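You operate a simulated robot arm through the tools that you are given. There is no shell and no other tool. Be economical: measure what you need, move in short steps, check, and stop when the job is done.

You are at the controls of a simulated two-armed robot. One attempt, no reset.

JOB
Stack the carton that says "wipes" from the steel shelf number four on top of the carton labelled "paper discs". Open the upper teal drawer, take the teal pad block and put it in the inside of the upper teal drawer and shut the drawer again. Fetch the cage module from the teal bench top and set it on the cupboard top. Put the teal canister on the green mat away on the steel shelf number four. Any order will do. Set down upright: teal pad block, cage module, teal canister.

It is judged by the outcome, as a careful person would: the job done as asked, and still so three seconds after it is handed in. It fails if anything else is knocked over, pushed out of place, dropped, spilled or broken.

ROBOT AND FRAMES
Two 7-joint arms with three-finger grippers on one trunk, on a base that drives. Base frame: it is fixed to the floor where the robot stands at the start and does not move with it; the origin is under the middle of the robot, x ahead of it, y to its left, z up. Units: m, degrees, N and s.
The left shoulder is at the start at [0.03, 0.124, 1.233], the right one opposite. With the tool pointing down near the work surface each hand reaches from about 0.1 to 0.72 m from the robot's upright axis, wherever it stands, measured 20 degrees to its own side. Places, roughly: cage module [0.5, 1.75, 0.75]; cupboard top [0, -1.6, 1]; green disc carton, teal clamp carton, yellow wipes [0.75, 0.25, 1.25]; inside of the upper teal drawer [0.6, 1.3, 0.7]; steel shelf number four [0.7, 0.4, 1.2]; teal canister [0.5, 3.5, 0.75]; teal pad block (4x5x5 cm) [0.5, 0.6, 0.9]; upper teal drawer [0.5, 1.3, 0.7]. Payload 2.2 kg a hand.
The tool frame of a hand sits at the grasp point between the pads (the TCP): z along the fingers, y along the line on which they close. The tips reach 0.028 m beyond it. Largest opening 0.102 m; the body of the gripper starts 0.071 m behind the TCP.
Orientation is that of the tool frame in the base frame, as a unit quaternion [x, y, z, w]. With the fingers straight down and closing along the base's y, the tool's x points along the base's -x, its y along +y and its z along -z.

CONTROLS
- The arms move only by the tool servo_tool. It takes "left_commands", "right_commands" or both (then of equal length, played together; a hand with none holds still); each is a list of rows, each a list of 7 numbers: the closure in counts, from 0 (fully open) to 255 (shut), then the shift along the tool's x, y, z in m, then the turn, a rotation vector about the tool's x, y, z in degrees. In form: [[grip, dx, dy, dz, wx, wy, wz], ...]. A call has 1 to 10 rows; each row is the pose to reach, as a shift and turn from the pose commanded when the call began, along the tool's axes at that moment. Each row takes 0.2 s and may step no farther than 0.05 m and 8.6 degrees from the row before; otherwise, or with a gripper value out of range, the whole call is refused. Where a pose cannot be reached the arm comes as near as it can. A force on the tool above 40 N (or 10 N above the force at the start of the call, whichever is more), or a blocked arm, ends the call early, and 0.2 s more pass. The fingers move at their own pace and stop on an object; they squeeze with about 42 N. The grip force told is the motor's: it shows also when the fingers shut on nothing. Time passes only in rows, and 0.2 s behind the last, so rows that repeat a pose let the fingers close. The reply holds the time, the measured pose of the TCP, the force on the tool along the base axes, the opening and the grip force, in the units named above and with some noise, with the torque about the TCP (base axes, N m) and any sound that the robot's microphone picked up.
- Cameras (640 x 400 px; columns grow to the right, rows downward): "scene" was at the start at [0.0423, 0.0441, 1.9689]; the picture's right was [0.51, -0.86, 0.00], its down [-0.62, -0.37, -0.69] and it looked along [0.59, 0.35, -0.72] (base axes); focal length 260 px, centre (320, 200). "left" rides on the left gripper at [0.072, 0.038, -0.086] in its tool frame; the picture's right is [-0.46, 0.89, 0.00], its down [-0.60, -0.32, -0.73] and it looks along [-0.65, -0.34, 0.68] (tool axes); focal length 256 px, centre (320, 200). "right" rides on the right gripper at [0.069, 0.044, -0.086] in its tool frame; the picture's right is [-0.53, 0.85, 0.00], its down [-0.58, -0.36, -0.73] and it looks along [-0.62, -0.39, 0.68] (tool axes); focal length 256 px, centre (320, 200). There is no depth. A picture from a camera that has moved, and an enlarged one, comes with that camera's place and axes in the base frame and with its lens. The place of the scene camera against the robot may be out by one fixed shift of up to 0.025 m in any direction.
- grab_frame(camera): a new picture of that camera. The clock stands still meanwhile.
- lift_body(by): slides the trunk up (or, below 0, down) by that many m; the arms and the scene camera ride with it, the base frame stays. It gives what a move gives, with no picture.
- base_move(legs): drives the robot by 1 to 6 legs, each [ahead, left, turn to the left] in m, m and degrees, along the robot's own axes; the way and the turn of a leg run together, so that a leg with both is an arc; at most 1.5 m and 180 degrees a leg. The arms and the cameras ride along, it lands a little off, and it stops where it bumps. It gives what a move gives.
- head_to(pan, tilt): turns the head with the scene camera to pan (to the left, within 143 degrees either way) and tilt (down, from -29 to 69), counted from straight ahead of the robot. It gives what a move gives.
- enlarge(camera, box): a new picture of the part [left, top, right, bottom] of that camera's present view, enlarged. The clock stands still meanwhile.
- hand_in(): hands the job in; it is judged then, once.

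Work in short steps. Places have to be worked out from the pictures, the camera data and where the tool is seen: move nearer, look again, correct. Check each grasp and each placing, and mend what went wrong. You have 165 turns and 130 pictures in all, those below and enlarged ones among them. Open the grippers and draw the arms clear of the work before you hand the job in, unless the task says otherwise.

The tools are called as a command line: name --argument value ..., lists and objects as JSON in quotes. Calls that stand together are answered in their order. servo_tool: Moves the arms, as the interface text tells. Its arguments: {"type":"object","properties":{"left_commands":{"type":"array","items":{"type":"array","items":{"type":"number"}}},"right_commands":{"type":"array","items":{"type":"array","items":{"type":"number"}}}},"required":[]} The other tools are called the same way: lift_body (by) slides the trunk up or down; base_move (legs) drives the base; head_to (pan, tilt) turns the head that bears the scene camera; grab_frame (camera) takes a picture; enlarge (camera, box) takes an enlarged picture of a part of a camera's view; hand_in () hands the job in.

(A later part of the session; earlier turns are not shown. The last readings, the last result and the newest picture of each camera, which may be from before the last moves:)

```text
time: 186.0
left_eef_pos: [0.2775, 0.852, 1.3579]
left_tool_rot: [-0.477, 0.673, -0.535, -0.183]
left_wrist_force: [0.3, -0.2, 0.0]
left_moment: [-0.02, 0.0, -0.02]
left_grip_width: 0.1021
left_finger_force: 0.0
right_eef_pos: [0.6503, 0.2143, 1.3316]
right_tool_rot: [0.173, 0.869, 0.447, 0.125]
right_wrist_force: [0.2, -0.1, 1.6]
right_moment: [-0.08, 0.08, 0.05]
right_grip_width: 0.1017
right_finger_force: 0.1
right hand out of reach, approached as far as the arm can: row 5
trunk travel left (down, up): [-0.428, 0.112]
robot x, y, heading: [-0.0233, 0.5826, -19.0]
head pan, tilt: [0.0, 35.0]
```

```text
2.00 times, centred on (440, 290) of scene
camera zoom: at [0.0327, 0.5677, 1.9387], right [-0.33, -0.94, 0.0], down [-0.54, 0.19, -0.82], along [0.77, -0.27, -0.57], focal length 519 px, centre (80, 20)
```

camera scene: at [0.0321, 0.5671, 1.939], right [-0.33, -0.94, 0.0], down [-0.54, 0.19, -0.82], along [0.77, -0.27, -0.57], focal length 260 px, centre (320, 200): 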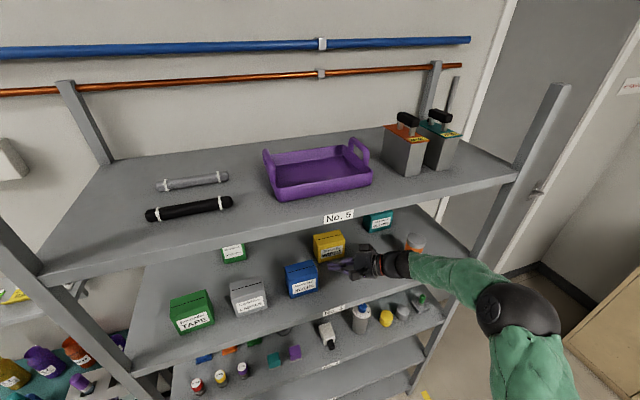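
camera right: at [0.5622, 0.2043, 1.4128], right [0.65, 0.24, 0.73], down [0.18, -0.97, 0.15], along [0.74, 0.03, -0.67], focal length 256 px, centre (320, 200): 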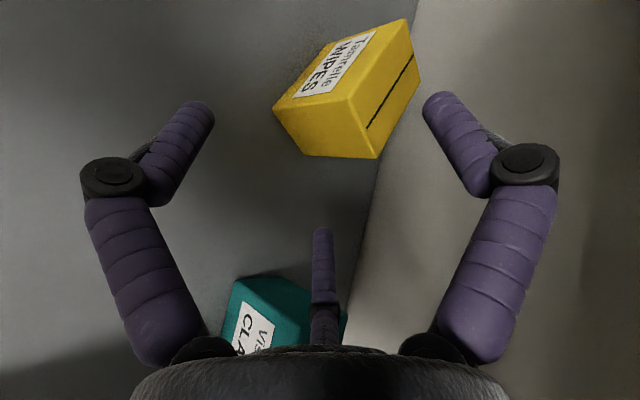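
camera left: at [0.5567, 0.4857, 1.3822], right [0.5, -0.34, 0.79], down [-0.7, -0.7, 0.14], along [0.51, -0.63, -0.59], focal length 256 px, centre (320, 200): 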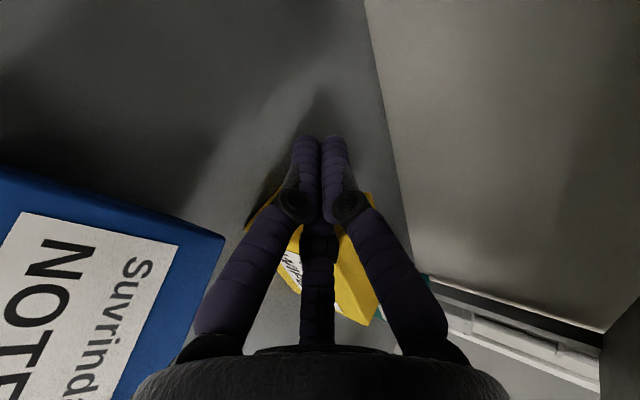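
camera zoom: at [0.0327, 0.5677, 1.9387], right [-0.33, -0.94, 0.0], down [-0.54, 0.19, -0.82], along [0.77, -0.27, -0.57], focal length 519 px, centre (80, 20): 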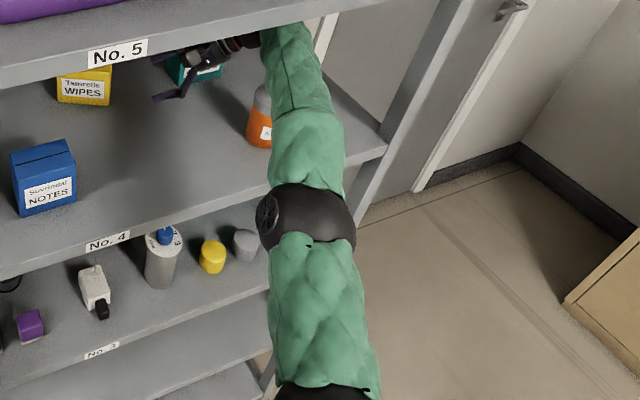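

The arm is at full stretch (forearm well above the bottle). I shift the base slightly (+5 cm x, −4 cm y) to gain reach.

base_move --legs '[[0.06, -0.0215, 0]]'

grab_frame --camera "right"

```text
time: 187.0
left_eef_pos: [0.3262, 0.8121, 1.3583]
left_tool_rot: [-0.476, 0.674, -0.534, -0.184]
left_wrist_force: [0.2, -0.4, 0.1]
left_moment: [0.0, 0.04, -0.04]
left_grip_width: 0.1019
left_finger_force: 0.0
right_eef_pos: [0.7002, 0.1739, 1.3319]
right_tool_rot: [0.174, 0.868, 0.448, 0.124]
right_wrist_force: [0.4, -0.4, -0.3]
right_moment: [0.02, 0.01, 0.01]
right_grip_width: 0.102
right_finger_force: 0.1
trunk travel left (down, up): [-0.428, 0.112]
robot x, y, heading: [0.0224, 0.5402, -19.3]
head pan, tilt: [0.0, 35.0]
```

```text
40 pictures are left
camera right: at [0.6117, 0.163, 1.4126], right [0.65, 0.23, 0.73], down [0.18, -0.97, 0.15], along [0.74, 0.03, -0.67], focal length 256 px, centre (320, 200)
```

right: 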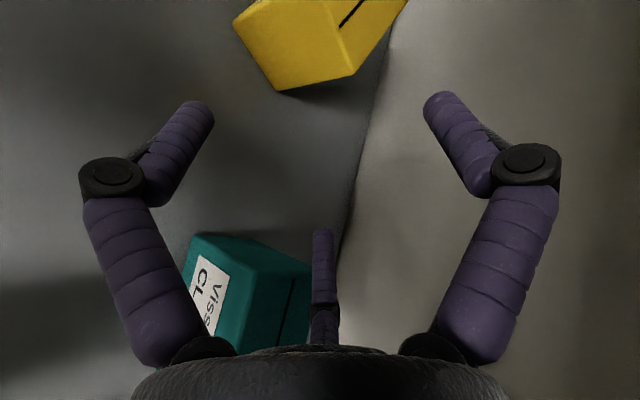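

End face measured: centre (0.712,0.267), top 1.304. I align laterally, then slide in and close.

servo_tool --right_commands '[[0, 0.0305, 0.0181, 0.01, 0, 0, 0], [0, 0.0305, 0.0181, 0.045, 0, 0, 0], [0, 0.0305, 0.0181, 0.08, 0, 0, 0], [0, 0.0305, 0.0181, 0.1057, 0, 0, 0]]'

grab_frame --camera "right"

```text
time: 188.0
left_eef_pos: [0.3252, 0.8125, 1.3576]
left_tool_rot: [-0.476, 0.673, -0.536, -0.182]
left_wrist_force: [0.1, 0.0, -0.6]
left_moment: [-0.02, -0.02, 0.01]
left_grip_width: 0.1018
left_finger_force: 0.2
right_eef_pos: [0.7142, 0.275, 1.2843]
right_tool_rot: [0.173, 0.869, 0.447, 0.126]
right_wrist_force: [-1.0, 1.1, 0.3]
right_moment: [-0.01, -0.01, -0.02]
right_grip_width: 0.1018
right_finger_force: 0.1
trunk travel left (down, up): [-0.428, 0.112]
robot x, y, heading: [0.0205, 0.5433, -19.6]
head pan, tilt: [0.0, 35.0]
```

```text
39 pictures are left
camera right: at [0.6259, 0.2645, 1.3654], right [0.64, 0.24, 0.73], down [0.18, -0.97, 0.15], along [0.74, 0.03, -0.67], focal length 256 px, centre (320, 200)
```

right: 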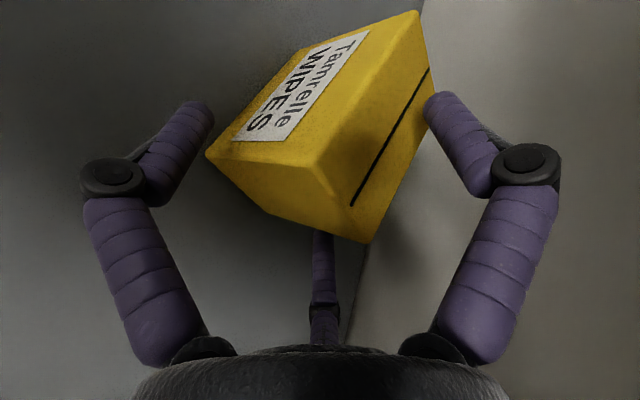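

In position. Close and lift 3 cm.

servo_tool --right_commands '[[120, 0, 0, 0, 0, 0, 0], [255, 0, 0, 0, 0, 0, 0], [255, 0, 0, 0, 0, 0, 0], [255, 0, 0, 0, 0, 0, 0], [255, -0.0006, 0.0082, -0.0057, 0, 0, 0], [255, -0.0018, 0.0246, -0.017, 0, 0, 0]]'

grab_frame --camera "right"

```text
time: 189.4
left_eef_pos: [0.3256, 0.8128, 1.358]
left_tool_rot: [-0.476, 0.673, -0.535, -0.183]
left_wrist_force: [-0.7, 0.6, 0.0]
left_moment: [0.01, -0.04, 0.04]
left_grip_width: 0.1021
left_finger_force: 0.0
right_eef_pos: [0.7103, 0.2755, 1.3106]
right_tool_rot: [0.174, 0.869, 0.446, 0.121]
right_wrist_force: [-0.5, 0.3, -2.2]
right_moment: [-0.03, 0.02, 0.01]
right_grip_width: 0.0681
right_finger_force: 41.7
trunk travel left (down, up): [-0.428, 0.112]
robot x, y, heading: [0.025, 0.5442, -18.9]
head pan, tilt: [0.0, 35.0]
```

```text
38 pictures are left
camera right: at [0.6237, 0.2651, 1.3922], right [0.65, 0.24, 0.72], down [0.19, -0.97, 0.15], along [0.74, 0.04, -0.68], focal length 256 px, centre (320, 200)
```

right: 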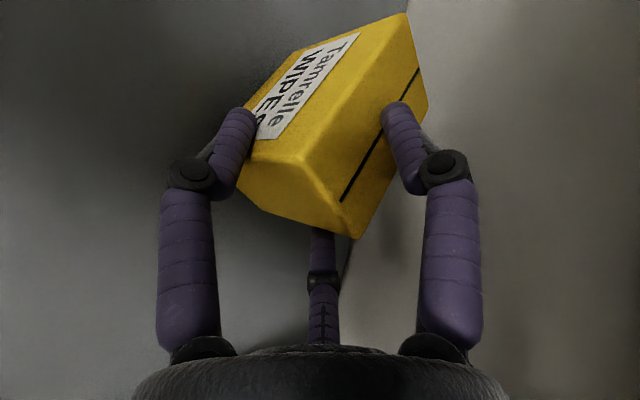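

Wipes held firmly. I carry it to the open spot behind the notes (≈(0.68,0.46)), set it down there, to regrip at a shallower angle for stacking.

servo_tool --right_commands '[[255, 0.027, 0.018, 0.023, 0, 0, 0], [255, 0.054, 0.0355, 0.046, 0, 0, 0], [255, 0.081, 0.053, 0.069, 0, 0, 0], [255, 0.1074, 0.0711, 0.0917, 0, 0, 0]]'

servo_tool --right_commands '[[255, 0.0006, -0.0082, 0.0057, 0, 0, 0], [255, 0.0012, -0.0164, 0.0113, 0, 0, 0], [255, 0.0016, -0.0213, 0.0147, 0, 0, 0]]'

grab_frame --camera "right"

```text
time: 190.4
left_eef_pos: [0.3267, 0.8124, 1.3573]
left_tool_rot: [-0.476, 0.674, -0.535, -0.183]
left_wrist_force: [0.0, 0.5, -0.7]
left_moment: [0.01, 0.01, -0.02]
left_grip_width: 0.1018
left_finger_force: 0.0
right_eef_pos: [0.6618, 0.4263, 1.3129]
right_tool_rot: [0.174, 0.869, 0.447, 0.124]
right_wrist_force: [-0.5, 0.5, -2.5]
right_moment: [-0.07, 0.0, 0.02]
right_grip_width: 0.068
right_finger_force: 41.5
trunk travel left (down, up): [-0.428, 0.112]
robot x, y, heading: [0.0212, 0.5415, -19.4]
head pan, tilt: [0.0, 35.0]
```

```text
time: 191.2
left_eef_pos: [0.3246, 0.8122, 1.3586]
left_tool_rot: [-0.476, 0.674, -0.534, -0.183]
left_wrist_force: [0.1, -0.3, -1.4]
left_moment: [-0.03, -0.02, -0.03]
left_grip_width: 0.1019
left_finger_force: 0.1
right_eef_pos: [0.6628, 0.4253, 1.2912]
right_tool_rot: [0.173, 0.868, 0.448, 0.126]
right_wrist_force: [-1.4, 0.1, 2.9]
right_moment: [0.41, 0.07, 0.15]
right_grip_width: 0.0679
right_finger_force: 42.2
trunk travel left (down, up): [-0.428, 0.112]
robot x, y, heading: [0.0208, 0.5457, -19.3]
head pan, tilt: [0.0, 35.0]
```

```text
37 pictures are left
camera right: at [0.5746, 0.4137, 1.3715], right [0.64, 0.23, 0.73], down [0.18, -0.97, 0.15], along [0.74, 0.03, -0.67], focal length 256 px, centre (320, 200)
```

right: 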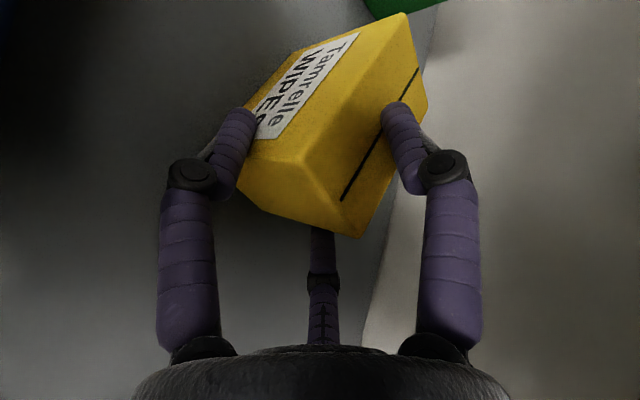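

Set down with light contact. I release, back off along the axis, level the hand by 15°, and re-approach.

servo_tool --right_commands '[[180, 0, 0, 0, 0, 0, 0], [90, 0, 0, 0, 0, 0, 0], [0, 0, 0, 0, 0, 0, 0], [0, 0, 0, 0, 0, 0, 0], [0, 0, 0, -0.04, 0, 0, 0], [0, 0, 0, -0.08, 0, 0, 0]]'

servo_tool --right_commands '[[0, 0.0011, -0.0136, 0.0035, -7.5, 0, 0], [0, 0.0022, -0.0272, 0.007, -15, 0, 0]]'

grab_frame --camera "right"

```text
time: 192.6
left_eef_pos: [0.3272, 0.8143, 1.3562]
left_tool_rot: [-0.477, 0.673, -0.536, -0.182]
left_wrist_force: [0.3, -0.4, -0.7]
left_moment: [-0.07, 0.02, 0.03]
left_grip_width: 0.1021
left_finger_force: 0.1
right_eef_pos: [0.6305, 0.3747, 1.3221]
right_tool_rot: [0.176, 0.87, 0.446, 0.112]
right_wrist_force: [0.6, 0.3, 0.2]
right_moment: [0.02, -0.01, 0.02]
right_grip_width: 0.1021
right_finger_force: 0.1
trunk travel left (down, up): [-0.428, 0.112]
robot x, y, heading: [0.0206, 0.5456, -19.3]
head pan, tilt: [0.0, 35.0]
```

```text
time: 193.2
left_eef_pos: [0.3271, 0.8117, 1.3587]
left_tool_rot: [-0.476, 0.673, -0.535, -0.183]
left_wrist_force: [1.2, 0.5, -0.5]
left_moment: [-0.08, 0.0, -0.02]
left_grip_width: 0.1021
left_finger_force: 0.1
right_eef_pos: [0.6306, 0.3564, 1.3086]
right_tool_rot: [0.156, 0.803, 0.556, 0.149]
right_wrist_force: [-0.5, 0.8, -0.6]
right_moment: [0.0, 0.01, 0.02]
right_grip_width: 0.102
right_finger_force: 0.0
trunk travel left (down, up): [-0.428, 0.112]
robot x, y, heading: [0.0243, 0.5419, -19.1]
head pan, tilt: [0.0, 35.0]
```

```text
36 pictures are left
camera right: at [0.5351, 0.3277, 1.3757], right [0.56, 0.06, 0.83], down [0.19, -0.98, -0.06], along [0.81, 0.19, -0.56], focal length 256 px, centre (320, 200)
```

right: 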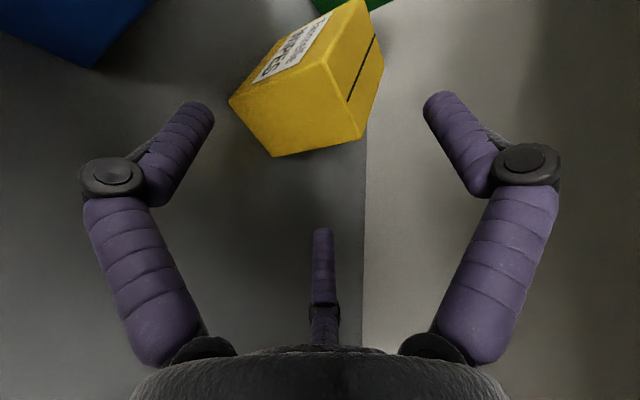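

Carton end centre (0.660,0.417), aligned with the hand (yaw 64° vs 60°). I slide in 8 cm, close, and lift 5 cm.

servo_tool --right_commands '[[0, 0, 0.0014, 0.04, 0, 0, 0], [0, 0, 0.0014, 0.08, 0, 0, 0], [120, 0, 0.0014, 0.08, 0, 0, 0], [255, 0, 0.0014, 0.08, 0, 0, 0], [255, 0, 0.0014, 0.08, 0, 0, 0], [255, 0, 0.0014, 0.08, 0, 0, 0]]'

servo_tool --right_commands '[[255, -0.001, 0.0188, -0.0068, 0, 0, 0], [255, -0.003, 0.047, -0.017, 0, 0, 0], [255, -0.005, 0.075, -0.027, 0, 0, 0]]'

grab_frame --camera "right"

```text
time: 194.6
left_eef_pos: [0.3258, 0.8119, 1.3578]
left_tool_rot: [-0.476, 0.673, -0.536, -0.183]
left_wrist_force: [0.0, 0.0, 0.9]
left_moment: [0.0, -0.02, -0.02]
left_grip_width: 0.1017
left_finger_force: 0.1
right_eef_pos: [0.6621, 0.4257, 1.2835]
right_tool_rot: [0.155, 0.802, 0.557, 0.147]
right_wrist_force: [-0.6, -0.5, -0.8]
right_moment: [0.03, 0.04, 0.01]
right_grip_width: 0.0676
right_finger_force: 42.2
trunk travel left (down, up): [-0.428, 0.112]
robot x, y, heading: [0.0218, 0.543, -19.2]
head pan, tilt: [0.0, 35.0]
```

```text
time: 195.4
left_eef_pos: [0.3249, 0.812, 1.3582]
left_tool_rot: [-0.475, 0.674, -0.535, -0.183]
left_wrist_force: [0.0, -0.8, -0.2]
left_moment: [0.03, 0.0, 0.02]
left_grip_width: 0.1022
left_finger_force: 0.0
right_eef_pos: [0.661, 0.4247, 1.3606]
right_tool_rot: [0.156, 0.803, 0.556, 0.146]
right_wrist_force: [-0.8, 0.4, -2.3]
right_moment: [-0.02, 0.03, -0.04]
right_grip_width: 0.068
right_finger_force: 42.0
trunk travel left (down, up): [-0.428, 0.112]
robot x, y, heading: [0.023, 0.544, -19.2]
head pan, tilt: [0.0, 35.0]
```

```text
35 pictures are left
camera right: at [0.5658, 0.3958, 1.4278], right [0.56, 0.06, 0.83], down [0.19, -0.98, -0.06], along [0.81, 0.19, -0.56], focal length 256 px, centre (320, 200)
```

right: 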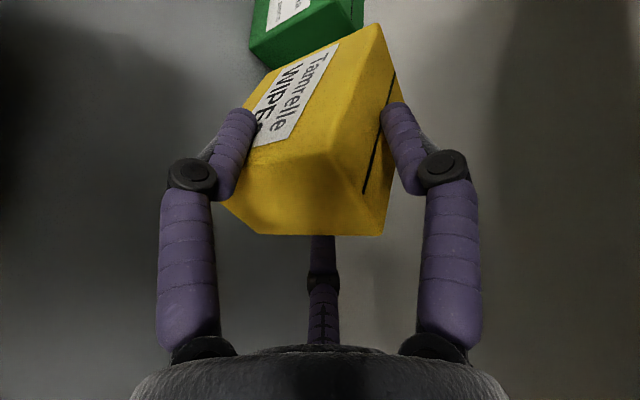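

Held well. Discs: front x≈0.716, right side y≈0.608 → centre ≈(0.751,0.644). I raise 4 cm more, then move over it, watching for contact.

servo_tool --right_commands '[[255, -0.0013, 0.0188, -0.0068, 0, 0, 0], [255, -0.0026, 0.0376, -0.0136, 0, 0, 0]]'

servo_tool --right_commands '[[255, 0.0026, 0.0167, 0.046, 0, 0, 0], [255, 0.005, 0.033, 0.092, 0, 0, 0]]'

enlarge --camera "scene" --box '[160, 180, 440, 355]'

grab_frame --camera "right"

```text
time: 196.2
left_eef_pos: [0.3252, 0.8079, 1.3611]
left_tool_rot: [-0.476, 0.674, -0.535, -0.183]
left_wrist_force: [-0.1, 0.3, -0.2]
left_moment: [0.01, 0.01, 0.0]
left_grip_width: 0.1021
left_finger_force: 0.1
right_eef_pos: [0.6527, 0.4294, 1.3641]
right_tool_rot: [0.17, 0.804, 0.558, 0.114]
right_wrist_force: [0.0, -0.4, -1.8]
right_moment: [-0.09, 0.01, 0.03]
right_grip_width: 0.0678
right_finger_force: 42.0
trunk travel left (down, up): [-0.428, 0.112]
robot x, y, heading: [0.023, 0.5439, -19.0]
head pan, tilt: [0.0, 35.0]
stopped in row 2 (right hand): the arm was blocked; the commanded pose is now the measured one
```

```text
time: 196.8
left_eef_pos: [0.3119, 0.7988, 1.3624]
left_tool_rot: [-0.474, 0.678, -0.533, -0.178]
left_wrist_force: [0.3, -1.2, -0.5]
left_moment: [0.0, 0.03, -0.01]
left_grip_width: 0.1018
left_finger_force: 0.1
right_eef_pos: [0.675, 0.5059, 1.3644]
right_tool_rot: [0.173, 0.801, 0.56, 0.119]
right_wrist_force: [-0.4, 0.1, -1.7]
right_moment: [-0.07, 0.03, 0.03]
right_grip_width: 0.0675
right_finger_force: 41.8
trunk travel left (down, up): [-0.428, 0.112]
robot x, y, heading: [0.0188, 0.539, -19.2]
head pan, tilt: [0.0, 35.0]
```

```text
2.29 times, centred on (300, 268) of scene
camera zoom: at [0.0617, 0.5097, 1.9385], right [-0.33, -0.94, -0.01], down [-0.53, 0.2, -0.82], along [0.78, -0.27, -0.57], focal length 593 px, centre (366, 46)
```

zoom: 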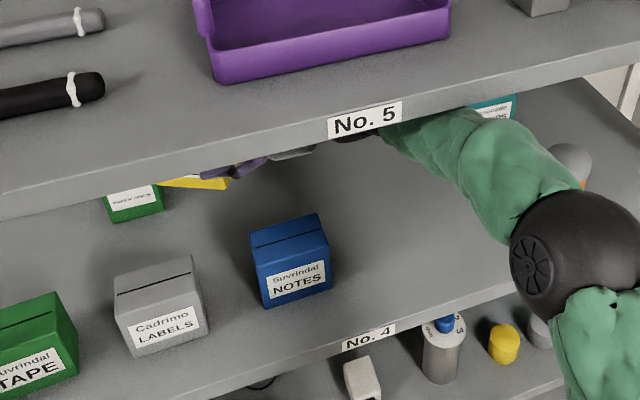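

```text
33 pictures are left
camera right: at [0.5848, 0.4747, 1.4362], right [0.61, 0.05, 0.79], down [0.19, -0.98, -0.09], along [0.77, 0.21, -0.6], focal length 256 px, centre (320, 200)
```

right: 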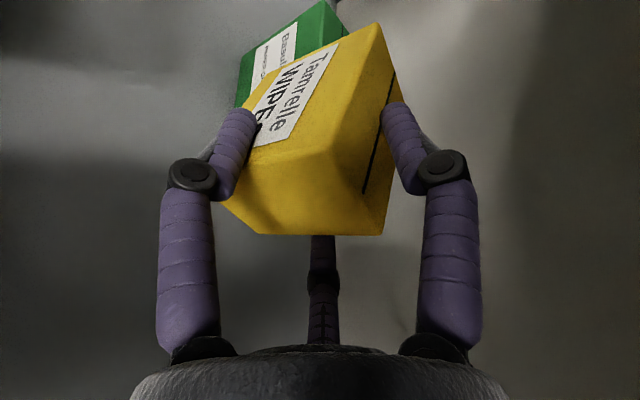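

The forearm touches shelf 5's lip. I lower the trunk (so the elbow drops) and raise the hand relative to it, in two steps.

lift_body --by -0.06

servo_tool --right_commands '[[255, -0.0013, 0.0188, -0.0068, 0, 0, 0], [255, -0.0026, 0.0376, -0.0136, 0, 0, 0], [255, -0.004, 0.0564, -0.0204, 0, 0, 0]]'

lift_body --by -0.05

servo_tool --right_commands '[[255, -0.0013, 0.0188, -0.0068, 0, 0, 0], [255, -0.0026, 0.0376, -0.0136, 0, 0, 0], [255, -0.0038, 0.054, -0.0195, 0, 0, 0]]'

```text
time: 197.8
left_eef_pos: [0.3269, 0.8146, 1.2983]
left_tool_rot: [-0.476, 0.673, -0.535, -0.184]
left_wrist_force: [-0.3, -0.5, -0.3]
left_moment: [-0.05, 0.0, -0.04]
left_grip_width: 0.1022
left_finger_force: 0.1
right_eef_pos: [0.691, 0.5276, 1.3072]
right_tool_rot: [0.166, 0.806, 0.555, 0.118]
right_wrist_force: [-0.1, 0.0, -1.7]
right_moment: [-0.1, 0.03, 0.04]
right_grip_width: 0.0678
right_finger_force: 42.1
trunk travel left (down, up): [-0.368, 0.172]
robot x, y, heading: [0.0216, 0.543, -19.3]
head pan, tilt: [0.0, 35.0]
```

```text
time: 198.6
left_eef_pos: [0.3252, 0.8121, 1.2979]
left_tool_rot: [-0.476, 0.673, -0.535, -0.184]
left_wrist_force: [-0.1, 0.2, 0.5]
left_moment: [0.01, -0.02, 0.01]
left_grip_width: 0.102
left_finger_force: 0.0
right_eef_pos: [0.6928, 0.5239, 1.3678]
right_tool_rot: [0.167, 0.806, 0.556, 0.118]
right_wrist_force: [0.6, -0.8, -1.8]
right_moment: [-0.06, -0.02, 0.01]
right_grip_width: 0.0677
right_finger_force: 42.6
trunk travel left (down, up): [-0.368, 0.172]
robot x, y, heading: [0.0193, 0.5453, -19.1]
head pan, tilt: [0.0, 35.0]
```

```text
time: 199.5
left_eef_pos: [0.3247, 0.812, 1.2487]
left_tool_rot: [-0.476, 0.674, -0.535, -0.183]
left_wrist_force: [-0.5, -0.1, 0.0]
left_moment: [-0.01, -0.01, -0.05]
left_grip_width: 0.1018
left_finger_force: 0.1
right_eef_pos: [0.6925, 0.5237, 1.3186]
right_tool_rot: [0.167, 0.805, 0.557, 0.12]
right_wrist_force: [0.1, -0.3, -1.9]
right_moment: [-0.11, 0.04, -0.01]
right_grip_width: 0.0678
right_finger_force: 41.8
trunk travel left (down, up): [-0.318, 0.222]
robot x, y, heading: [0.0223, 0.5405, -19.3]
head pan, tilt: [0.0, 35.0]
```

```text
time: 200.3
left_eef_pos: [0.3245, 0.811, 1.2481]
left_tool_rot: [-0.476, 0.673, -0.535, -0.184]
left_wrist_force: [0.7, 0.4, -0.3]
left_moment: [0.0, 0.0, -0.04]
left_grip_width: 0.1019
left_finger_force: 0.0
right_eef_pos: [0.6968, 0.5222, 1.3768]
right_tool_rot: [0.167, 0.806, 0.556, 0.118]
right_wrist_force: [-0.3, -1.3, -1.8]
right_moment: [-0.08, -0.01, -0.02]
right_grip_width: 0.0678
right_finger_force: 41.5
trunk travel left (down, up): [-0.318, 0.222]
robot x, y, heading: [0.0189, 0.5421, -19.3]
head pan, tilt: [0.0, 35.0]
```

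No contact now at z 1.377. I raise another 2.5 cm and check where the discs top is.

servo_tool --right_commands '[[255, -0.0007, 0.0094, -0.0034, 0, 0, 0], [255, -0.0018, 0.0235, -0.0085, 0, 0, 0]]'

grab_frame --camera "right"

enlarge --camera "scene" --box '[160, 180, 440, 355]'

```text
time: 200.9
left_eef_pos: [0.3256, 0.8119, 1.2476]
left_tool_rot: [-0.476, 0.674, -0.535, -0.182]
left_wrist_force: [1.0, 0.4, -0.2]
left_moment: [-0.01, 0.01, -0.02]
left_grip_width: 0.102
left_finger_force: 0.0
right_eef_pos: [0.6985, 0.5236, 1.4002]
right_tool_rot: [0.166, 0.806, 0.556, 0.118]
right_wrist_force: [0.1, -0.9, -1.6]
right_moment: [-0.05, 0.02, -0.02]
right_grip_width: 0.0675
right_finger_force: 41.3
trunk travel left (down, up): [-0.318, 0.222]
robot x, y, heading: [0.022, 0.5411, -19.5]
head pan, tilt: [0.0, 35.0]
```

```text
32 pictures are left
camera right: at [0.6077, 0.4919, 1.4718], right [0.61, 0.06, 0.79], down [0.2, -0.98, -0.08], along [0.77, 0.21, -0.6], focal length 256 px, centre (320, 200)
```

right: 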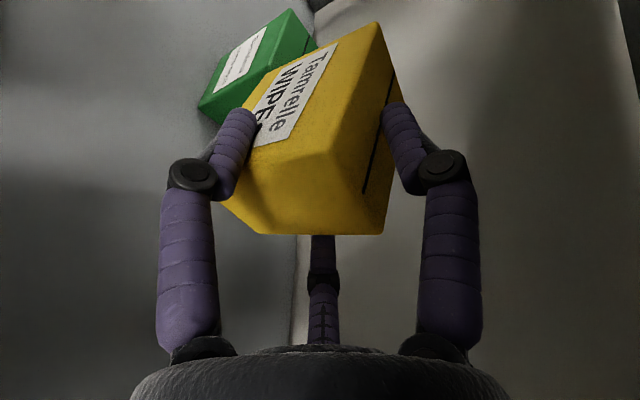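

```text
2.29 times, centred on (300, 268) of scene
camera zoom: at [0.0797, 0.5273, 1.829], right [-0.33, -0.94, 0.0], down [-0.54, 0.19, -0.82], along [0.77, -0.27, -0.57], focal length 593 px, centre (366, 46)
```

zoom: 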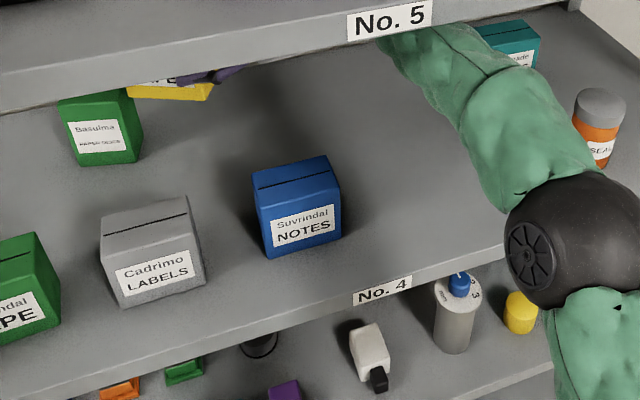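

Discs seem to have been nudged ~1 cm; now centre ≈(0.76,0.66), top ≈1.335. I raise 1.5 cm more and move the wipes over it in steps.

servo_tool --right_commands '[[255, -0.001, 0.0141, -0.005, 0, 0, 0]]'

servo_tool --right_commands '[[255, 0.001, 0.0125, 0.0345, 0, 0, 0], [255, 0.0018, 0.025, 0.069, 0, 0, 0], [255, 0.0025, 0.037, 0.1036, 0, 0, 0]]'

grab_frame --camera "right"

enlarge --camera "scene" --box '[140, 180, 300, 280]'

```text
time: 201.3
left_eef_pos: [0.3251, 0.812, 1.2483]
left_tool_rot: [-0.476, 0.674, -0.535, -0.183]
left_wrist_force: [-0.4, 0.0, -0.4]
left_moment: [-0.01, -0.03, 0.0]
left_grip_width: 0.1021
left_finger_force: 0.0
right_eef_pos: [0.6988, 0.5236, 1.4157]
right_tool_rot: [0.167, 0.805, 0.557, 0.118]
right_wrist_force: [0.2, 0.1, -2.3]
right_moment: [-0.03, 0.04, -0.02]
right_grip_width: 0.0678
right_finger_force: 42.0
trunk travel left (down, up): [-0.318, 0.222]
robot x, y, heading: [0.0253, 0.5447, -19.5]
head pan, tilt: [0.0, 35.0]
```

```text
time: 202.1
left_eef_pos: [0.3258, 0.8133, 1.2472]
left_tool_rot: [-0.476, 0.673, -0.535, -0.184]
left_wrist_force: [0.6, 0.0, -1.6]
left_moment: [-0.07, 0.02, -0.04]
left_grip_width: 0.102
left_finger_force: 0.0
right_eef_pos: [0.7416, 0.6264, 1.4134]
right_tool_rot: [0.167, 0.806, 0.555, 0.119]
right_wrist_force: [0.9, 0.5, -0.3]
right_moment: [-0.1, 0.06, -0.02]
right_grip_width: 0.0676
right_finger_force: 42.2
trunk travel left (down, up): [-0.318, 0.222]
robot x, y, heading: [0.0179, 0.5414, -19.4]
head pan, tilt: [0.0, 35.0]
```

```text
30 pictures are left
camera right: at [0.6506, 0.5948, 1.4846], right [0.61, 0.06, 0.79], down [0.2, -0.98, -0.08], along [0.77, 0.21, -0.6], focal length 256 px, centre (320, 200)
```

right: 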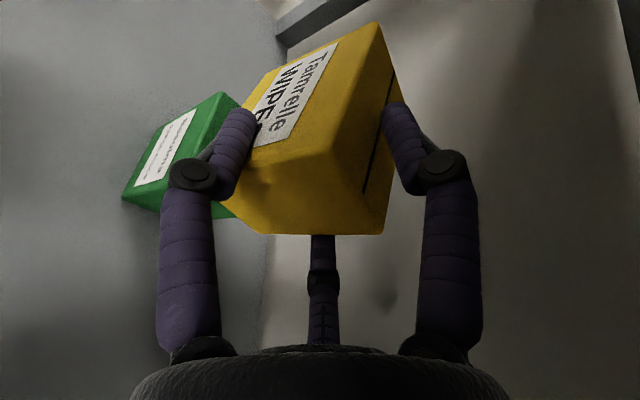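

```text
4.00 times, centred on (220, 230) of scene
camera zoom: at [0.0815, 0.5297, 1.8289], right [-0.33, -0.94, 0.0], down [-0.54, 0.19, -0.82], along [0.77, -0.27, -0.57], focal length 1038 px, centre (720, 80)
```

zoom: 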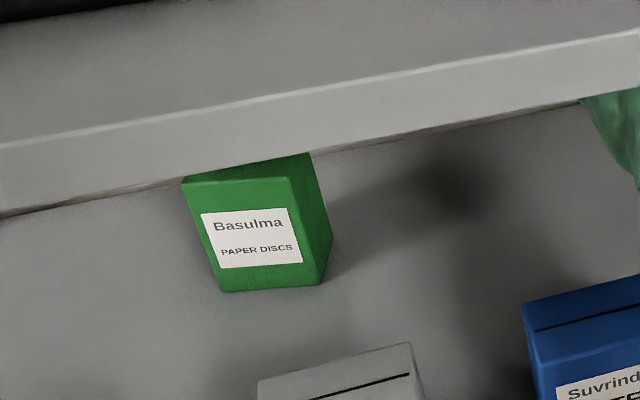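

Discs front edge: (0.7155,0.632)–(0.727,0.698) → centre (0.753,0.66); wipes centre ≈(0.765,0.661). I shift −1.1 cm in x and lower gently.

servo_tool --right_commands '[[255, 0.01, -0.0009, -0.0045, 0, 0, 0], [255, 0.0106, -0.0085, -0.002, 0, 0, 0], [255, 0.011, -0.0132, 0, 0, 0, 0]]'

```text
time: 202.9
left_eef_pos: [0.3246, 0.8121, 1.2485]
left_tool_rot: [-0.476, 0.674, -0.535, -0.184]
left_wrist_force: [0.3, 0.1, 0.4]
left_moment: [0.0, 0.0, 0.02]
left_grip_width: 0.102
left_finger_force: 0.1
right_eef_pos: [0.7275, 0.6244, 1.3994]
right_tool_rot: [0.167, 0.805, 0.556, 0.12]
right_wrist_force: [0.3, 0.0, -2.1]
right_moment: [-0.06, 0.05, -0.04]
right_grip_width: 0.0681
right_finger_force: 42.1
trunk travel left (down, up): [-0.318, 0.222]
robot x, y, heading: [0.0195, 0.5437, -19.3]
head pan, tilt: [0.0, 35.0]
```

No contact yet at 1.399. I keep lowering in small steps.

servo_tool --right_commands '[[255, 0.0002, -0.0047, 0.0017, 0, 0, 0], [255, 0.0003, -0.0066, 0.0024, 0, 0, 0]]'

servo_tool --right_commands '[[255, 0.0002, -0.0038, 0.0014, 0, 0, 0]]'

servo_tool --right_commands '[[255, 0.0002, -0.0038, 0.0014, 0, 0, 0]]'

grab_frame --camera "right"

```text
time: 203.5
left_eef_pos: [0.3241, 0.8112, 1.2476]
left_tool_rot: [-0.476, 0.674, -0.535, -0.183]
left_wrist_force: [0.1, -0.2, 0.0]
left_moment: [-0.02, 0.02, -0.02]
left_grip_width: 0.1022
left_finger_force: 0.1
right_eef_pos: [0.728, 0.6246, 1.3953]
right_tool_rot: [0.167, 0.804, 0.557, 0.12]
right_wrist_force: [0.2, 0.7, 2.9]
right_moment: [0.31, -0.23, 0.03]
right_grip_width: 0.0677
right_finger_force: 42.5
trunk travel left (down, up): [-0.318, 0.222]
robot x, y, heading: [0.024, 0.5468, -19.3]
head pan, tilt: [0.0, 35.0]
```

```text
time: 203.9
left_eef_pos: [0.325, 0.8117, 1.2486]
left_tool_rot: [-0.475, 0.674, -0.535, -0.184]
left_wrist_force: [0.3, -0.3, 0.2]
left_moment: [0.0, -0.04, 0.01]
left_grip_width: 0.1022
left_finger_force: 0.1
right_eef_pos: [0.7282, 0.6238, 1.3953]
right_tool_rot: [0.165, 0.804, 0.558, 0.123]
right_wrist_force: [3.4, 2.6, 12.3]
right_moment: [0.98, -1.04, -0.09]
right_grip_width: 0.0675
right_finger_force: 42.0
trunk travel left (down, up): [-0.318, 0.222]
robot x, y, heading: [0.0189, 0.5413, -19.2]
head pan, tilt: [0.0, 35.0]
```

```text
time: 204.3
left_eef_pos: [0.3219, 0.812, 1.2481]
left_tool_rot: [-0.476, 0.673, -0.536, -0.182]
left_wrist_force: [-0.9, 0.3, 0.7]
left_moment: [0.0, 0.0, 0.04]
left_grip_width: 0.1017
left_finger_force: 0.1
right_eef_pos: [0.7267, 0.6229, 1.3928]
right_tool_rot: [0.167, 0.804, 0.557, 0.124]
right_wrist_force: [5.5, 2.4, 24.5]
right_moment: [0.96, -1.51, -0.23]
right_grip_width: 0.0676
right_finger_force: 41.8
trunk travel left (down, up): [-0.318, 0.222]
robot x, y, heading: [0.0218, 0.5479, -19.3]
head pan, tilt: [0.0, 35.0]
```

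```text
28 pictures are left
camera right: at [0.6353, 0.5919, 1.4633], right [0.6, 0.06, 0.8], down [0.2, -0.98, -0.08], along [0.78, 0.21, -0.59], focal length 256 px, centre (320, 200)
```

right: 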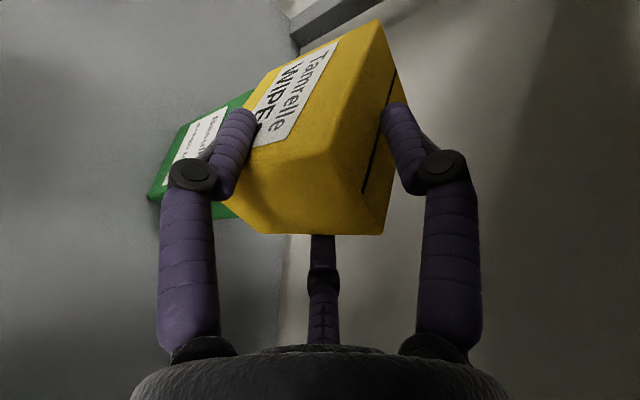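

Contact established (wipes resting on the discs carton). I ease off the preload and open slowly.

servo_tool --right_commands '[[255, -0.0004, 0.0056, -0.002, 0, 0, 0], [200, -0.0004, 0.0056, -0.002, 0, 0, 0], [160, -0.0004, 0.0056, -0.002, 0, 0, 0], [120, -0.0004, 0.0056, -0.002, 0, 0, 0], [80, -0.0004, 0.0056, -0.002, 0, 0, 0], [40, -0.0004, 0.0056, -0.002, 0, 0, 0], [0, -0.0004, 0.0056, -0.002, 0, 0, 0], [0, -0.0004, 0.0056, -0.002, 0, 0, 0]]'

grab_frame --camera "right"

```text
time: 206.1
left_eef_pos: [0.3252, 0.8126, 1.2477]
left_tool_rot: [-0.476, 0.674, -0.535, -0.184]
left_wrist_force: [-0.2, -0.5, 0.5]
left_moment: [-0.01, 0.01, 0.01]
left_grip_width: 0.102
left_finger_force: 0.0
right_eef_pos: [0.7284, 0.6249, 1.3906]
right_tool_rot: [0.168, 0.806, 0.556, 0.118]
right_wrist_force: [-0.5, -0.3, 0.2]
right_moment: [0.01, 0.02, -0.02]
right_grip_width: 0.1019
right_finger_force: 0.1
trunk travel left (down, up): [-0.318, 0.222]
robot x, y, heading: [0.0216, 0.5446, -19.2]
head pan, tilt: [0.0, 35.0]
```

```text
27 pictures are left
camera right: at [0.6379, 0.5932, 1.4624], right [0.61, 0.06, 0.79], down [0.2, -0.98, -0.08], along [0.77, 0.21, -0.6], focal length 256 px, centre (320, 200)
```

right: 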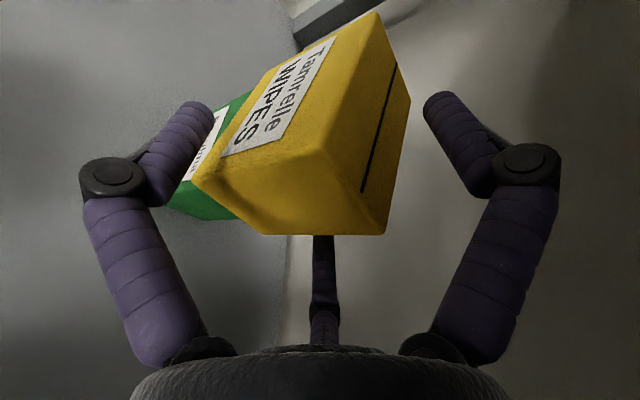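

Wipes stands on the discs carton. I withdraw horizontally, then back out of the shelf.

servo_tool --right_commands '[[0, 0.0009, -0.0101, -0.0283, 0, 0, 0], [0, 0.0018, -0.0203, -0.0567, 0, 0, 0], [0, 0.0026, -0.0304, -0.085, 0, 0, 0], [0, 0.0035, -0.0405, -0.1133, 0, 0, 0]]'

base_move --legs '[[-0.35, -0.12, 0]]'

grab_frame --camera "scene"

```text
time: 207.1
left_eef_pos: [0.3247, 0.8121, 1.248]
left_tool_rot: [-0.476, 0.674, -0.535, -0.183]
left_wrist_force: [-0.6, 0.3, 0.7]
left_moment: [0.02, -0.02, 0.0]
left_grip_width: 0.1021
left_finger_force: 0.0
right_eef_pos: [0.6753, 0.5146, 1.3932]
right_tool_rot: [0.166, 0.806, 0.556, 0.119]
right_wrist_force: [-0.5, -0.4, 0.2]
right_moment: [0.0, -0.04, 0.01]
right_grip_width: 0.1021
right_finger_force: 0.0
trunk travel left (down, up): [-0.318, 0.222]
robot x, y, heading: [0.0217, 0.5429, -19.3]
head pan, tilt: [0.0, 35.0]
```

```text
time: 209.5
left_eef_pos: [-0.045, 0.8146, 1.2476]
left_tool_rot: [-0.476, 0.674, -0.535, -0.183]
left_wrist_force: [0.2, -0.2, 0.4]
left_moment: [-0.01, -0.01, 0.06]
left_grip_width: 0.102
left_finger_force: 0.1
right_eef_pos: [0.3072, 0.518, 1.3945]
right_tool_rot: [0.166, 0.805, 0.556, 0.119]
right_wrist_force: [-0.6, -0.4, 0.8]
right_moment: [-0.02, -0.03, -0.07]
right_grip_width: 0.1019
right_finger_force: 0.1
trunk travel left (down, up): [-0.318, 0.222]
robot x, y, heading: [-0.3509, 0.546, -19.0]
head pan, tilt: [0.0, 35.0]
```

```text
26 pictures are left
camera scene: at [-0.2905, 0.5297, 1.8291], right [-0.33, -0.94, 0.0], down [-0.54, 0.19, -0.82], along [0.77, -0.27, -0.57], focal length 260 px, centre (320, 200)
```

scene: 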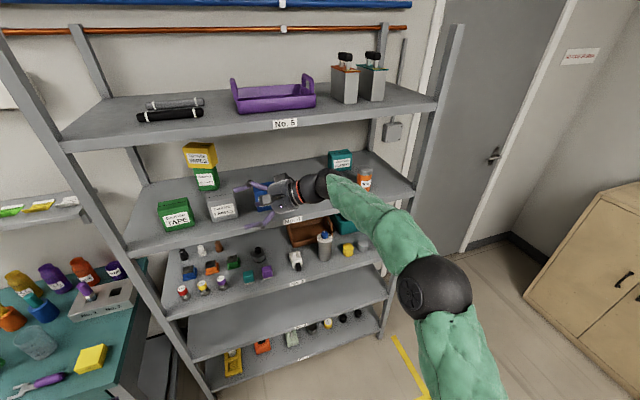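

The stack is done. Next the pad block on shelf 3 and the drawer. I bring the right hand back to tool-down, square the robot and look toward the shelf 3 / bench area.

servo_tool --right_commands '[[0, 0, 0, -0.02, 8, 0, 0], [0, 0, 0, -0.04, 16, 0, 0], [0, 0, 0, -0.06, 24, 0, 0], [0, 0, 0, -0.08, 32, 0, 0], [0, 0, 0, -0.1, 40, 0, 0], [0, 0, 0, -0.12, 48, 0, 0], [0, 0, 0, -0.14, 56, 0, 0], [0, 0, 0, -0.14, 63, 0, 0], [0, 0, 0, -0.14, 70, 0, 0]]'

base_move --legs '[[0, 0, 19], [0.0, 0.4, 0]]'

head_to --pan 15 --tilt 48

grab_frame --camera "scene"

```text
time: 211.5
left_eef_pos: [-0.0463, 0.8133, 1.2482]
left_tool_rot: [-0.476, 0.674, -0.535, -0.182]
left_wrist_force: [-1.8, 0.5, 0.2]
left_moment: [-0.01, -0.03, 0.04]
left_grip_width: 0.1021
left_finger_force: 0.0
right_eef_pos: [0.2174, 0.3971, 1.4183]
right_tool_rot: [0.206, 0.978, 0.014, 0.007]
right_wrist_force: [-1.1, 0.3, -1.0]
right_moment: [-0.01, -0.09, 0.0]
right_grip_width: 0.1022
right_finger_force: 0.0
right hand out of reach, approached as far as the arm can: row 6, 7, 8, 9
trunk travel left (down, up): [-0.318, 0.222]
robot x, y, heading: [-0.3499, 0.5475, -19.4]
head pan, tilt: [0.0, 35.0]
```

```text
time: 215.0
left_eef_pos: [-0.1448, 1.3024, 1.2475]
left_tool_rot: [-0.58, 0.586, -0.558, -0.093]
left_wrist_force: [-0.7, -0.5, 0.4]
left_moment: [-0.01, -0.01, -0.02]
left_grip_width: 0.1019
left_finger_force: 0.2
right_eef_pos: [0.2398, 0.9946, 1.4164]
right_tool_rot: [0.041, 0.999, 0.014, 0.003]
right_wrist_force: [0.4, -0.9, 0.1]
right_moment: [0.0, 0.0, -0.01]
right_grip_width: 0.1018
right_finger_force: 0.1
trunk travel left (down, up): [-0.318, 0.222]
robot x, y, heading: [-0.3445, 0.9491, -0.3]
head pan, tilt: [0.0, 35.0]
```

```text
time: 215.8
left_eef_pos: [-0.145, 1.3019, 1.2483]
left_tool_rot: [-0.58, 0.586, -0.558, -0.092]
left_wrist_force: [0.1, -0.4, -0.3]
left_moment: [-0.02, 0.01, 0.02]
left_grip_width: 0.1019
left_finger_force: 0.1
right_eef_pos: [0.2406, 0.9931, 1.4178]
right_tool_rot: [0.042, 0.999, 0.016, 0.004]
right_wrist_force: [-0.4, -0.2, 0.2]
right_moment: [0.0, -0.03, -0.01]
right_grip_width: 0.1022
right_finger_force: 0.1
trunk travel left (down, up): [-0.318, 0.222]
robot x, y, heading: [-0.3457, 0.9483, -0.2]
head pan, tilt: [15.0, 48.0]
```

```text
25 pictures are left
camera scene: at [-0.2955, 0.9721, 1.8101], right [0.25, -0.97, 0.0], down [-0.72, -0.19, -0.67], along [0.65, 0.17, -0.74], focal length 260 px, centre (320, 200)
```

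scene: 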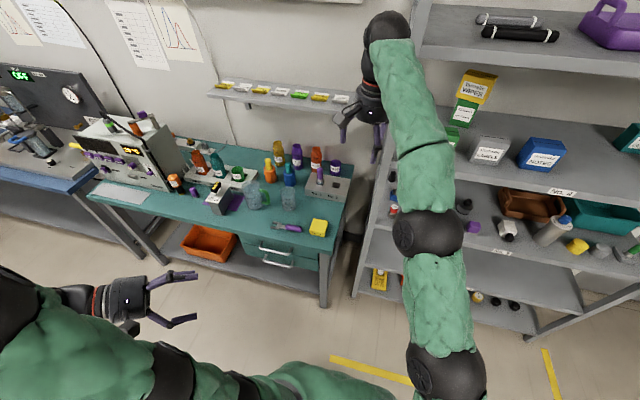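

The drawers and the likely cage module (near (0.48,1.75)) are in view. I enlarge that area.

enlarge --camera "scene" --box '[170, 140, 370, 290]'

```text
2.67 times, centred on (270, 215) of scene
camera zoom: at [-0.2955, 0.9721, 1.8101], right [0.25, -0.97, 0.0], down [-0.72, -0.19, -0.67], along [0.65, 0.17, -0.74], focal length 692 px, centre (453, 160)
```

zoom: 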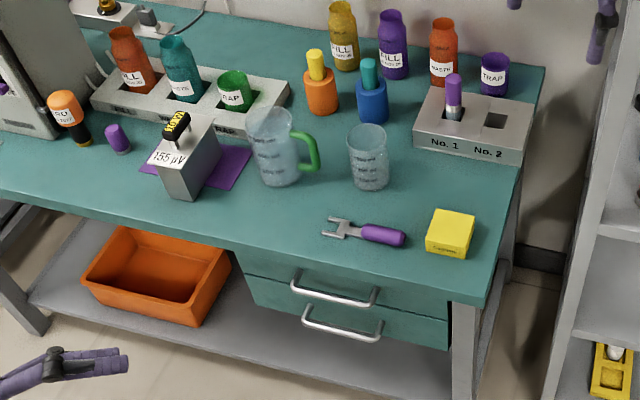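

I can see both drawer handles; the upper bar is around x≈0.30, y 1.28–1.43, z≈0.69. I bring the right hand in, lower the trunk, and set it to pinch orientation (roll −90, pitched forward).

servo_tool --right_commands '[[0, 0.03, -0.018, 0.031, 0, 0, 0], [0, 0.06, -0.036, 0.062, 0, 0, 0], [0, 0.09, -0.054, 0.094, 0, 0, 0], [0, 0.118, -0.072, 0.125, 0, 0, 0], [0, 0.148, -0.09, 0.156, 0, 0, 0], [0, 0.177, -0.109, 0.187, 0, 0, 0], [0, 0.207, -0.127, 0.219, 0, 0, 0], [0, 0.236, -0.145, 0.25, 0, 0, 0]]'

servo_tool --right_commands '[[0, 0, 0, 0, 0, 0, -8.5], [0, 0, 0, 0, 0, 0, -17], [0, 0, 0, 0, 0, 0, -25.5], [0, 0, 0, 0, 0, 0, -34], [0, 0, 0, 0, 0, 0, -42.5], [0, 0, 0, 0, 0, 0, -51], [0, 0, 0, 0, 0, 0, -59.5], [0, 0, 0, 0, 0, 0, -68], [0, 0, 0, 0, 0, 0, -76.5], [0, 0, 0, 0, 0, 0, -85]]'

servo_tool --right_commands '[[0, 0, 0, 0, 8.5, 0, 0], [0, 0, 0, 0, 17, 0, 0], [0, 0, 0, 0, 25.5, 0, 0], [0, 0, 0, 0, 34, 0, 0], [0, 0, 0, 0, 42.5, 0, 0], [0, 0, 0, 0, 51, 0, 0], [0, 0, 0, 0, 59.5, 0, 0], [0, 0, 0, 0, 67, 0, 0], [0, 0, 0, 0, 74, 0, 0]]'

lift_body --by -0.25

```text
time: 217.6
left_eef_pos: [-0.1453, 1.3011, 1.2474]
left_tool_rot: [-0.58, 0.587, -0.558, -0.092]
left_wrist_force: [-0.1, -0.4, 0.3]
left_moment: [0.02, 0.0, 0.02]
left_grip_width: 0.1018
left_finger_force: 0.1
right_eef_pos: [-0.0051, 0.8767, 1.1597]
right_tool_rot: [0.04, 0.999, 0.014, 0.004]
right_wrist_force: [-0.8, 1.0, -0.5]
right_moment: [0.03, -0.03, 0.02]
right_grip_width: 0.1016
right_finger_force: 0.1
trunk travel left (down, up): [-0.318, 0.222]
robot x, y, heading: [-0.3467, 0.9478, -0.5]
head pan, tilt: [15.0, 48.0]
```

```text
time: 219.8
left_eef_pos: [-0.145, 1.3018, 1.2486]
left_tool_rot: [-0.58, 0.587, -0.558, -0.093]
left_wrist_force: [-0.1, 0.9, 0.0]
left_moment: [-0.03, 0.0, 0.05]
left_grip_width: 0.1023
left_finger_force: 0.0
right_eef_pos: [-0.0062, 0.8761, 1.1605]
right_tool_rot: [-0.646, 0.763, 0.009, 0.012]
right_wrist_force: [0.8, -0.5, -0.3]
right_moment: [-0.01, -0.03, 0.02]
right_grip_width: 0.1021
right_finger_force: 0.0
trunk travel left (down, up): [-0.318, 0.222]
robot x, y, heading: [-0.3423, 0.953, -0.2]
head pan, tilt: [15.0, 48.0]
```

```text
time: 221.8
left_eef_pos: [-0.1443, 1.3019, 1.2471]
left_tool_rot: [-0.58, 0.587, -0.558, -0.092]
left_wrist_force: [-0.1, -0.9, 0.4]
left_moment: [0.0, 0.0, 0.02]
left_grip_width: 0.102
left_finger_force: 0.1
right_eef_pos: [-0.0053, 0.8768, 1.1621]
right_tool_rot: [-0.507, 0.616, -0.453, 0.398]
right_wrist_force: [-0.3, 0.1, 0.5]
right_moment: [0.0, 0.01, 0.02]
right_grip_width: 0.102
right_finger_force: 0.1
trunk travel left (down, up): [-0.318, 0.222]
robot x, y, heading: [-0.3421, 0.9532, -0.1]
head pan, tilt: [15.0, 48.0]
```

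```text
time: 224.4
left_eef_pos: [-0.1446, 1.3014, 0.9987]
left_tool_rot: [-0.58, 0.587, -0.558, -0.093]
left_wrist_force: [0.3, 0.8, 0.0]
left_moment: [0.0, -0.01, 0.05]
left_grip_width: 0.1021
left_finger_force: 0.1
right_eef_pos: [-0.0057, 0.8762, 0.9112]
right_tool_rot: [-0.507, 0.615, -0.454, 0.398]
right_wrist_force: [0.3, 0.8, -0.1]
right_moment: [-0.04, 0.03, 0.01]
right_grip_width: 0.1019
right_finger_force: 0.1
trunk travel left (down, up): [-0.068, 0.472]
robot x, y, heading: [-0.3458, 0.9481, -0.1]
head pan, tilt: [15.0, 48.0]
```

Orientation good (forward, one finger below, two above). I lower the hand to z≈0.70 and drive to face the upper handle, then look with the hand camera.

servo_tool --right_commands '[[0, 0.001, 0.04, 0.011, 0, 0, 0], [0, 0.002, 0.08, 0.022, 0, 0, 0], [0, 0.004, 0.12, 0.034, 0, 0, 0], [0, 0.005, 0.16, 0.045, 0, 0, 0], [0, 0.006, 0.202, 0.057, 0, 0, 0]]'

base_move --legs '[[0, 0.48, 0], [0.14, 0, 0]]'

grab_frame --camera "right"

```text
time: 225.8
left_eef_pos: [-0.1453, 1.3025, 0.9978]
left_tool_rot: [-0.58, 0.587, -0.558, -0.092]
left_wrist_force: [0.2, 0.0, -0.4]
left_moment: [-0.01, 0.0, -0.03]
left_grip_width: 0.1019
left_finger_force: 0.0
right_eef_pos: [0.0457, 0.8939, 0.7445]
right_tool_rot: [-0.452, 0.622, -0.464, 0.441]
right_wrist_force: [-0.5, -0.7, -0.2]
right_moment: [0.02, 0.02, -0.01]
right_grip_width: 0.102
right_finger_force: 0.1
trunk travel left (down, up): [-0.068, 0.472]
robot x, y, heading: [-0.3435, 0.9495, -0.4]
head pan, tilt: [15.0, 48.0]
stopped in row 5 (right hand): the arm was blocked; the commanded pose is now the measured one
```

```text
time: 229.5
left_eef_pos: [-0.0027, 1.7767, 0.9977]
left_tool_rot: [-0.58, 0.586, -0.558, -0.092]
left_wrist_force: [0.1, 0.8, 0.7]
left_moment: [-0.02, -0.01, -0.02]
left_grip_width: 0.1019
left_finger_force: 0.1
right_eef_pos: [0.1894, 1.3698, 0.7437]
right_tool_rot: [-0.454, 0.621, -0.463, 0.441]
right_wrist_force: [-0.4, -0.5, -0.3]
right_moment: [-0.03, 0.01, 0.01]
right_grip_width: 0.1019
right_finger_force: 0.0
trunk travel left (down, up): [-0.068, 0.472]
robot x, y, heading: [-0.2013, 1.424, -0.1]
head pan, tilt: [15.0, 48.0]
```

```text
23 pictures are left
camera right: at [0.0849, 1.3251, 0.7087], right [-0.02, 0.65, -0.76], down [-0.54, 0.63, 0.56], along [0.84, 0.42, 0.34], focal length 256 px, centre (320, 200)
```

right: 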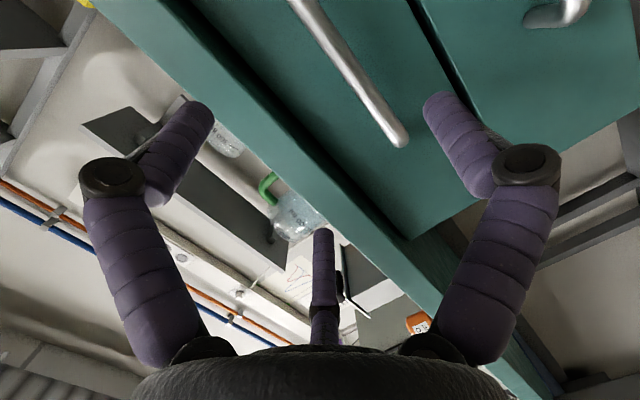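

The bar runs at z≈0.702, x≈0.30. I pre-shape the fingers, lower to z≈0.712, and slide in around the bar, then close.

servo_tool --right_commands '[[120, 0.0187, 0.0288, 0.0085, 0, 0, 0], [120, 0.0187, 0.0288, 0.0085, 0, 0, 0], [120, 0.0123, 0.0238, 0.0395, 0, 0, 0], [120, 0.0059, 0.0189, 0.0704, 0, 0, 0], [120, -0.0005, 0.0139, 0.1014, 0, 0, 0]]'

grab_frame --camera "right"

```text
time: 230.7
left_eef_pos: [-0.0059, 1.7769, 0.9986]
left_tool_rot: [-0.581, 0.585, -0.559, -0.09]
left_wrist_force: [-0.4, 0.7, -0.6]
left_moment: [0.01, -0.02, 0.03]
left_grip_width: 0.102
left_finger_force: 0.0
right_eef_pos: [0.2805, 1.356, 0.7127]
right_tool_rot: [-0.456, 0.62, -0.461, 0.441]
right_wrist_force: [-17.7, 3.3, 4.7]
right_moment: [0.21, -0.5, 0.57]
right_grip_width: 0.0579
right_finger_force: 2.0
trunk travel left (down, up): [-0.068, 0.472]
robot x, y, heading: [-0.2053, 1.4245, -0.2]
head pan, tilt: [15.0, 48.0]
```

```text
22 pictures are left
camera right: at [0.1765, 1.3103, 0.6773], right [-0.03, 0.65, -0.76], down [-0.54, 0.63, 0.56], along [0.84, 0.42, 0.33], focal length 256 px, centre (320, 200)
```

right: 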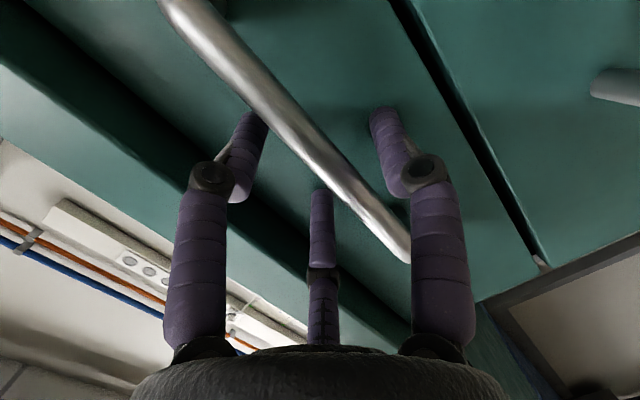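

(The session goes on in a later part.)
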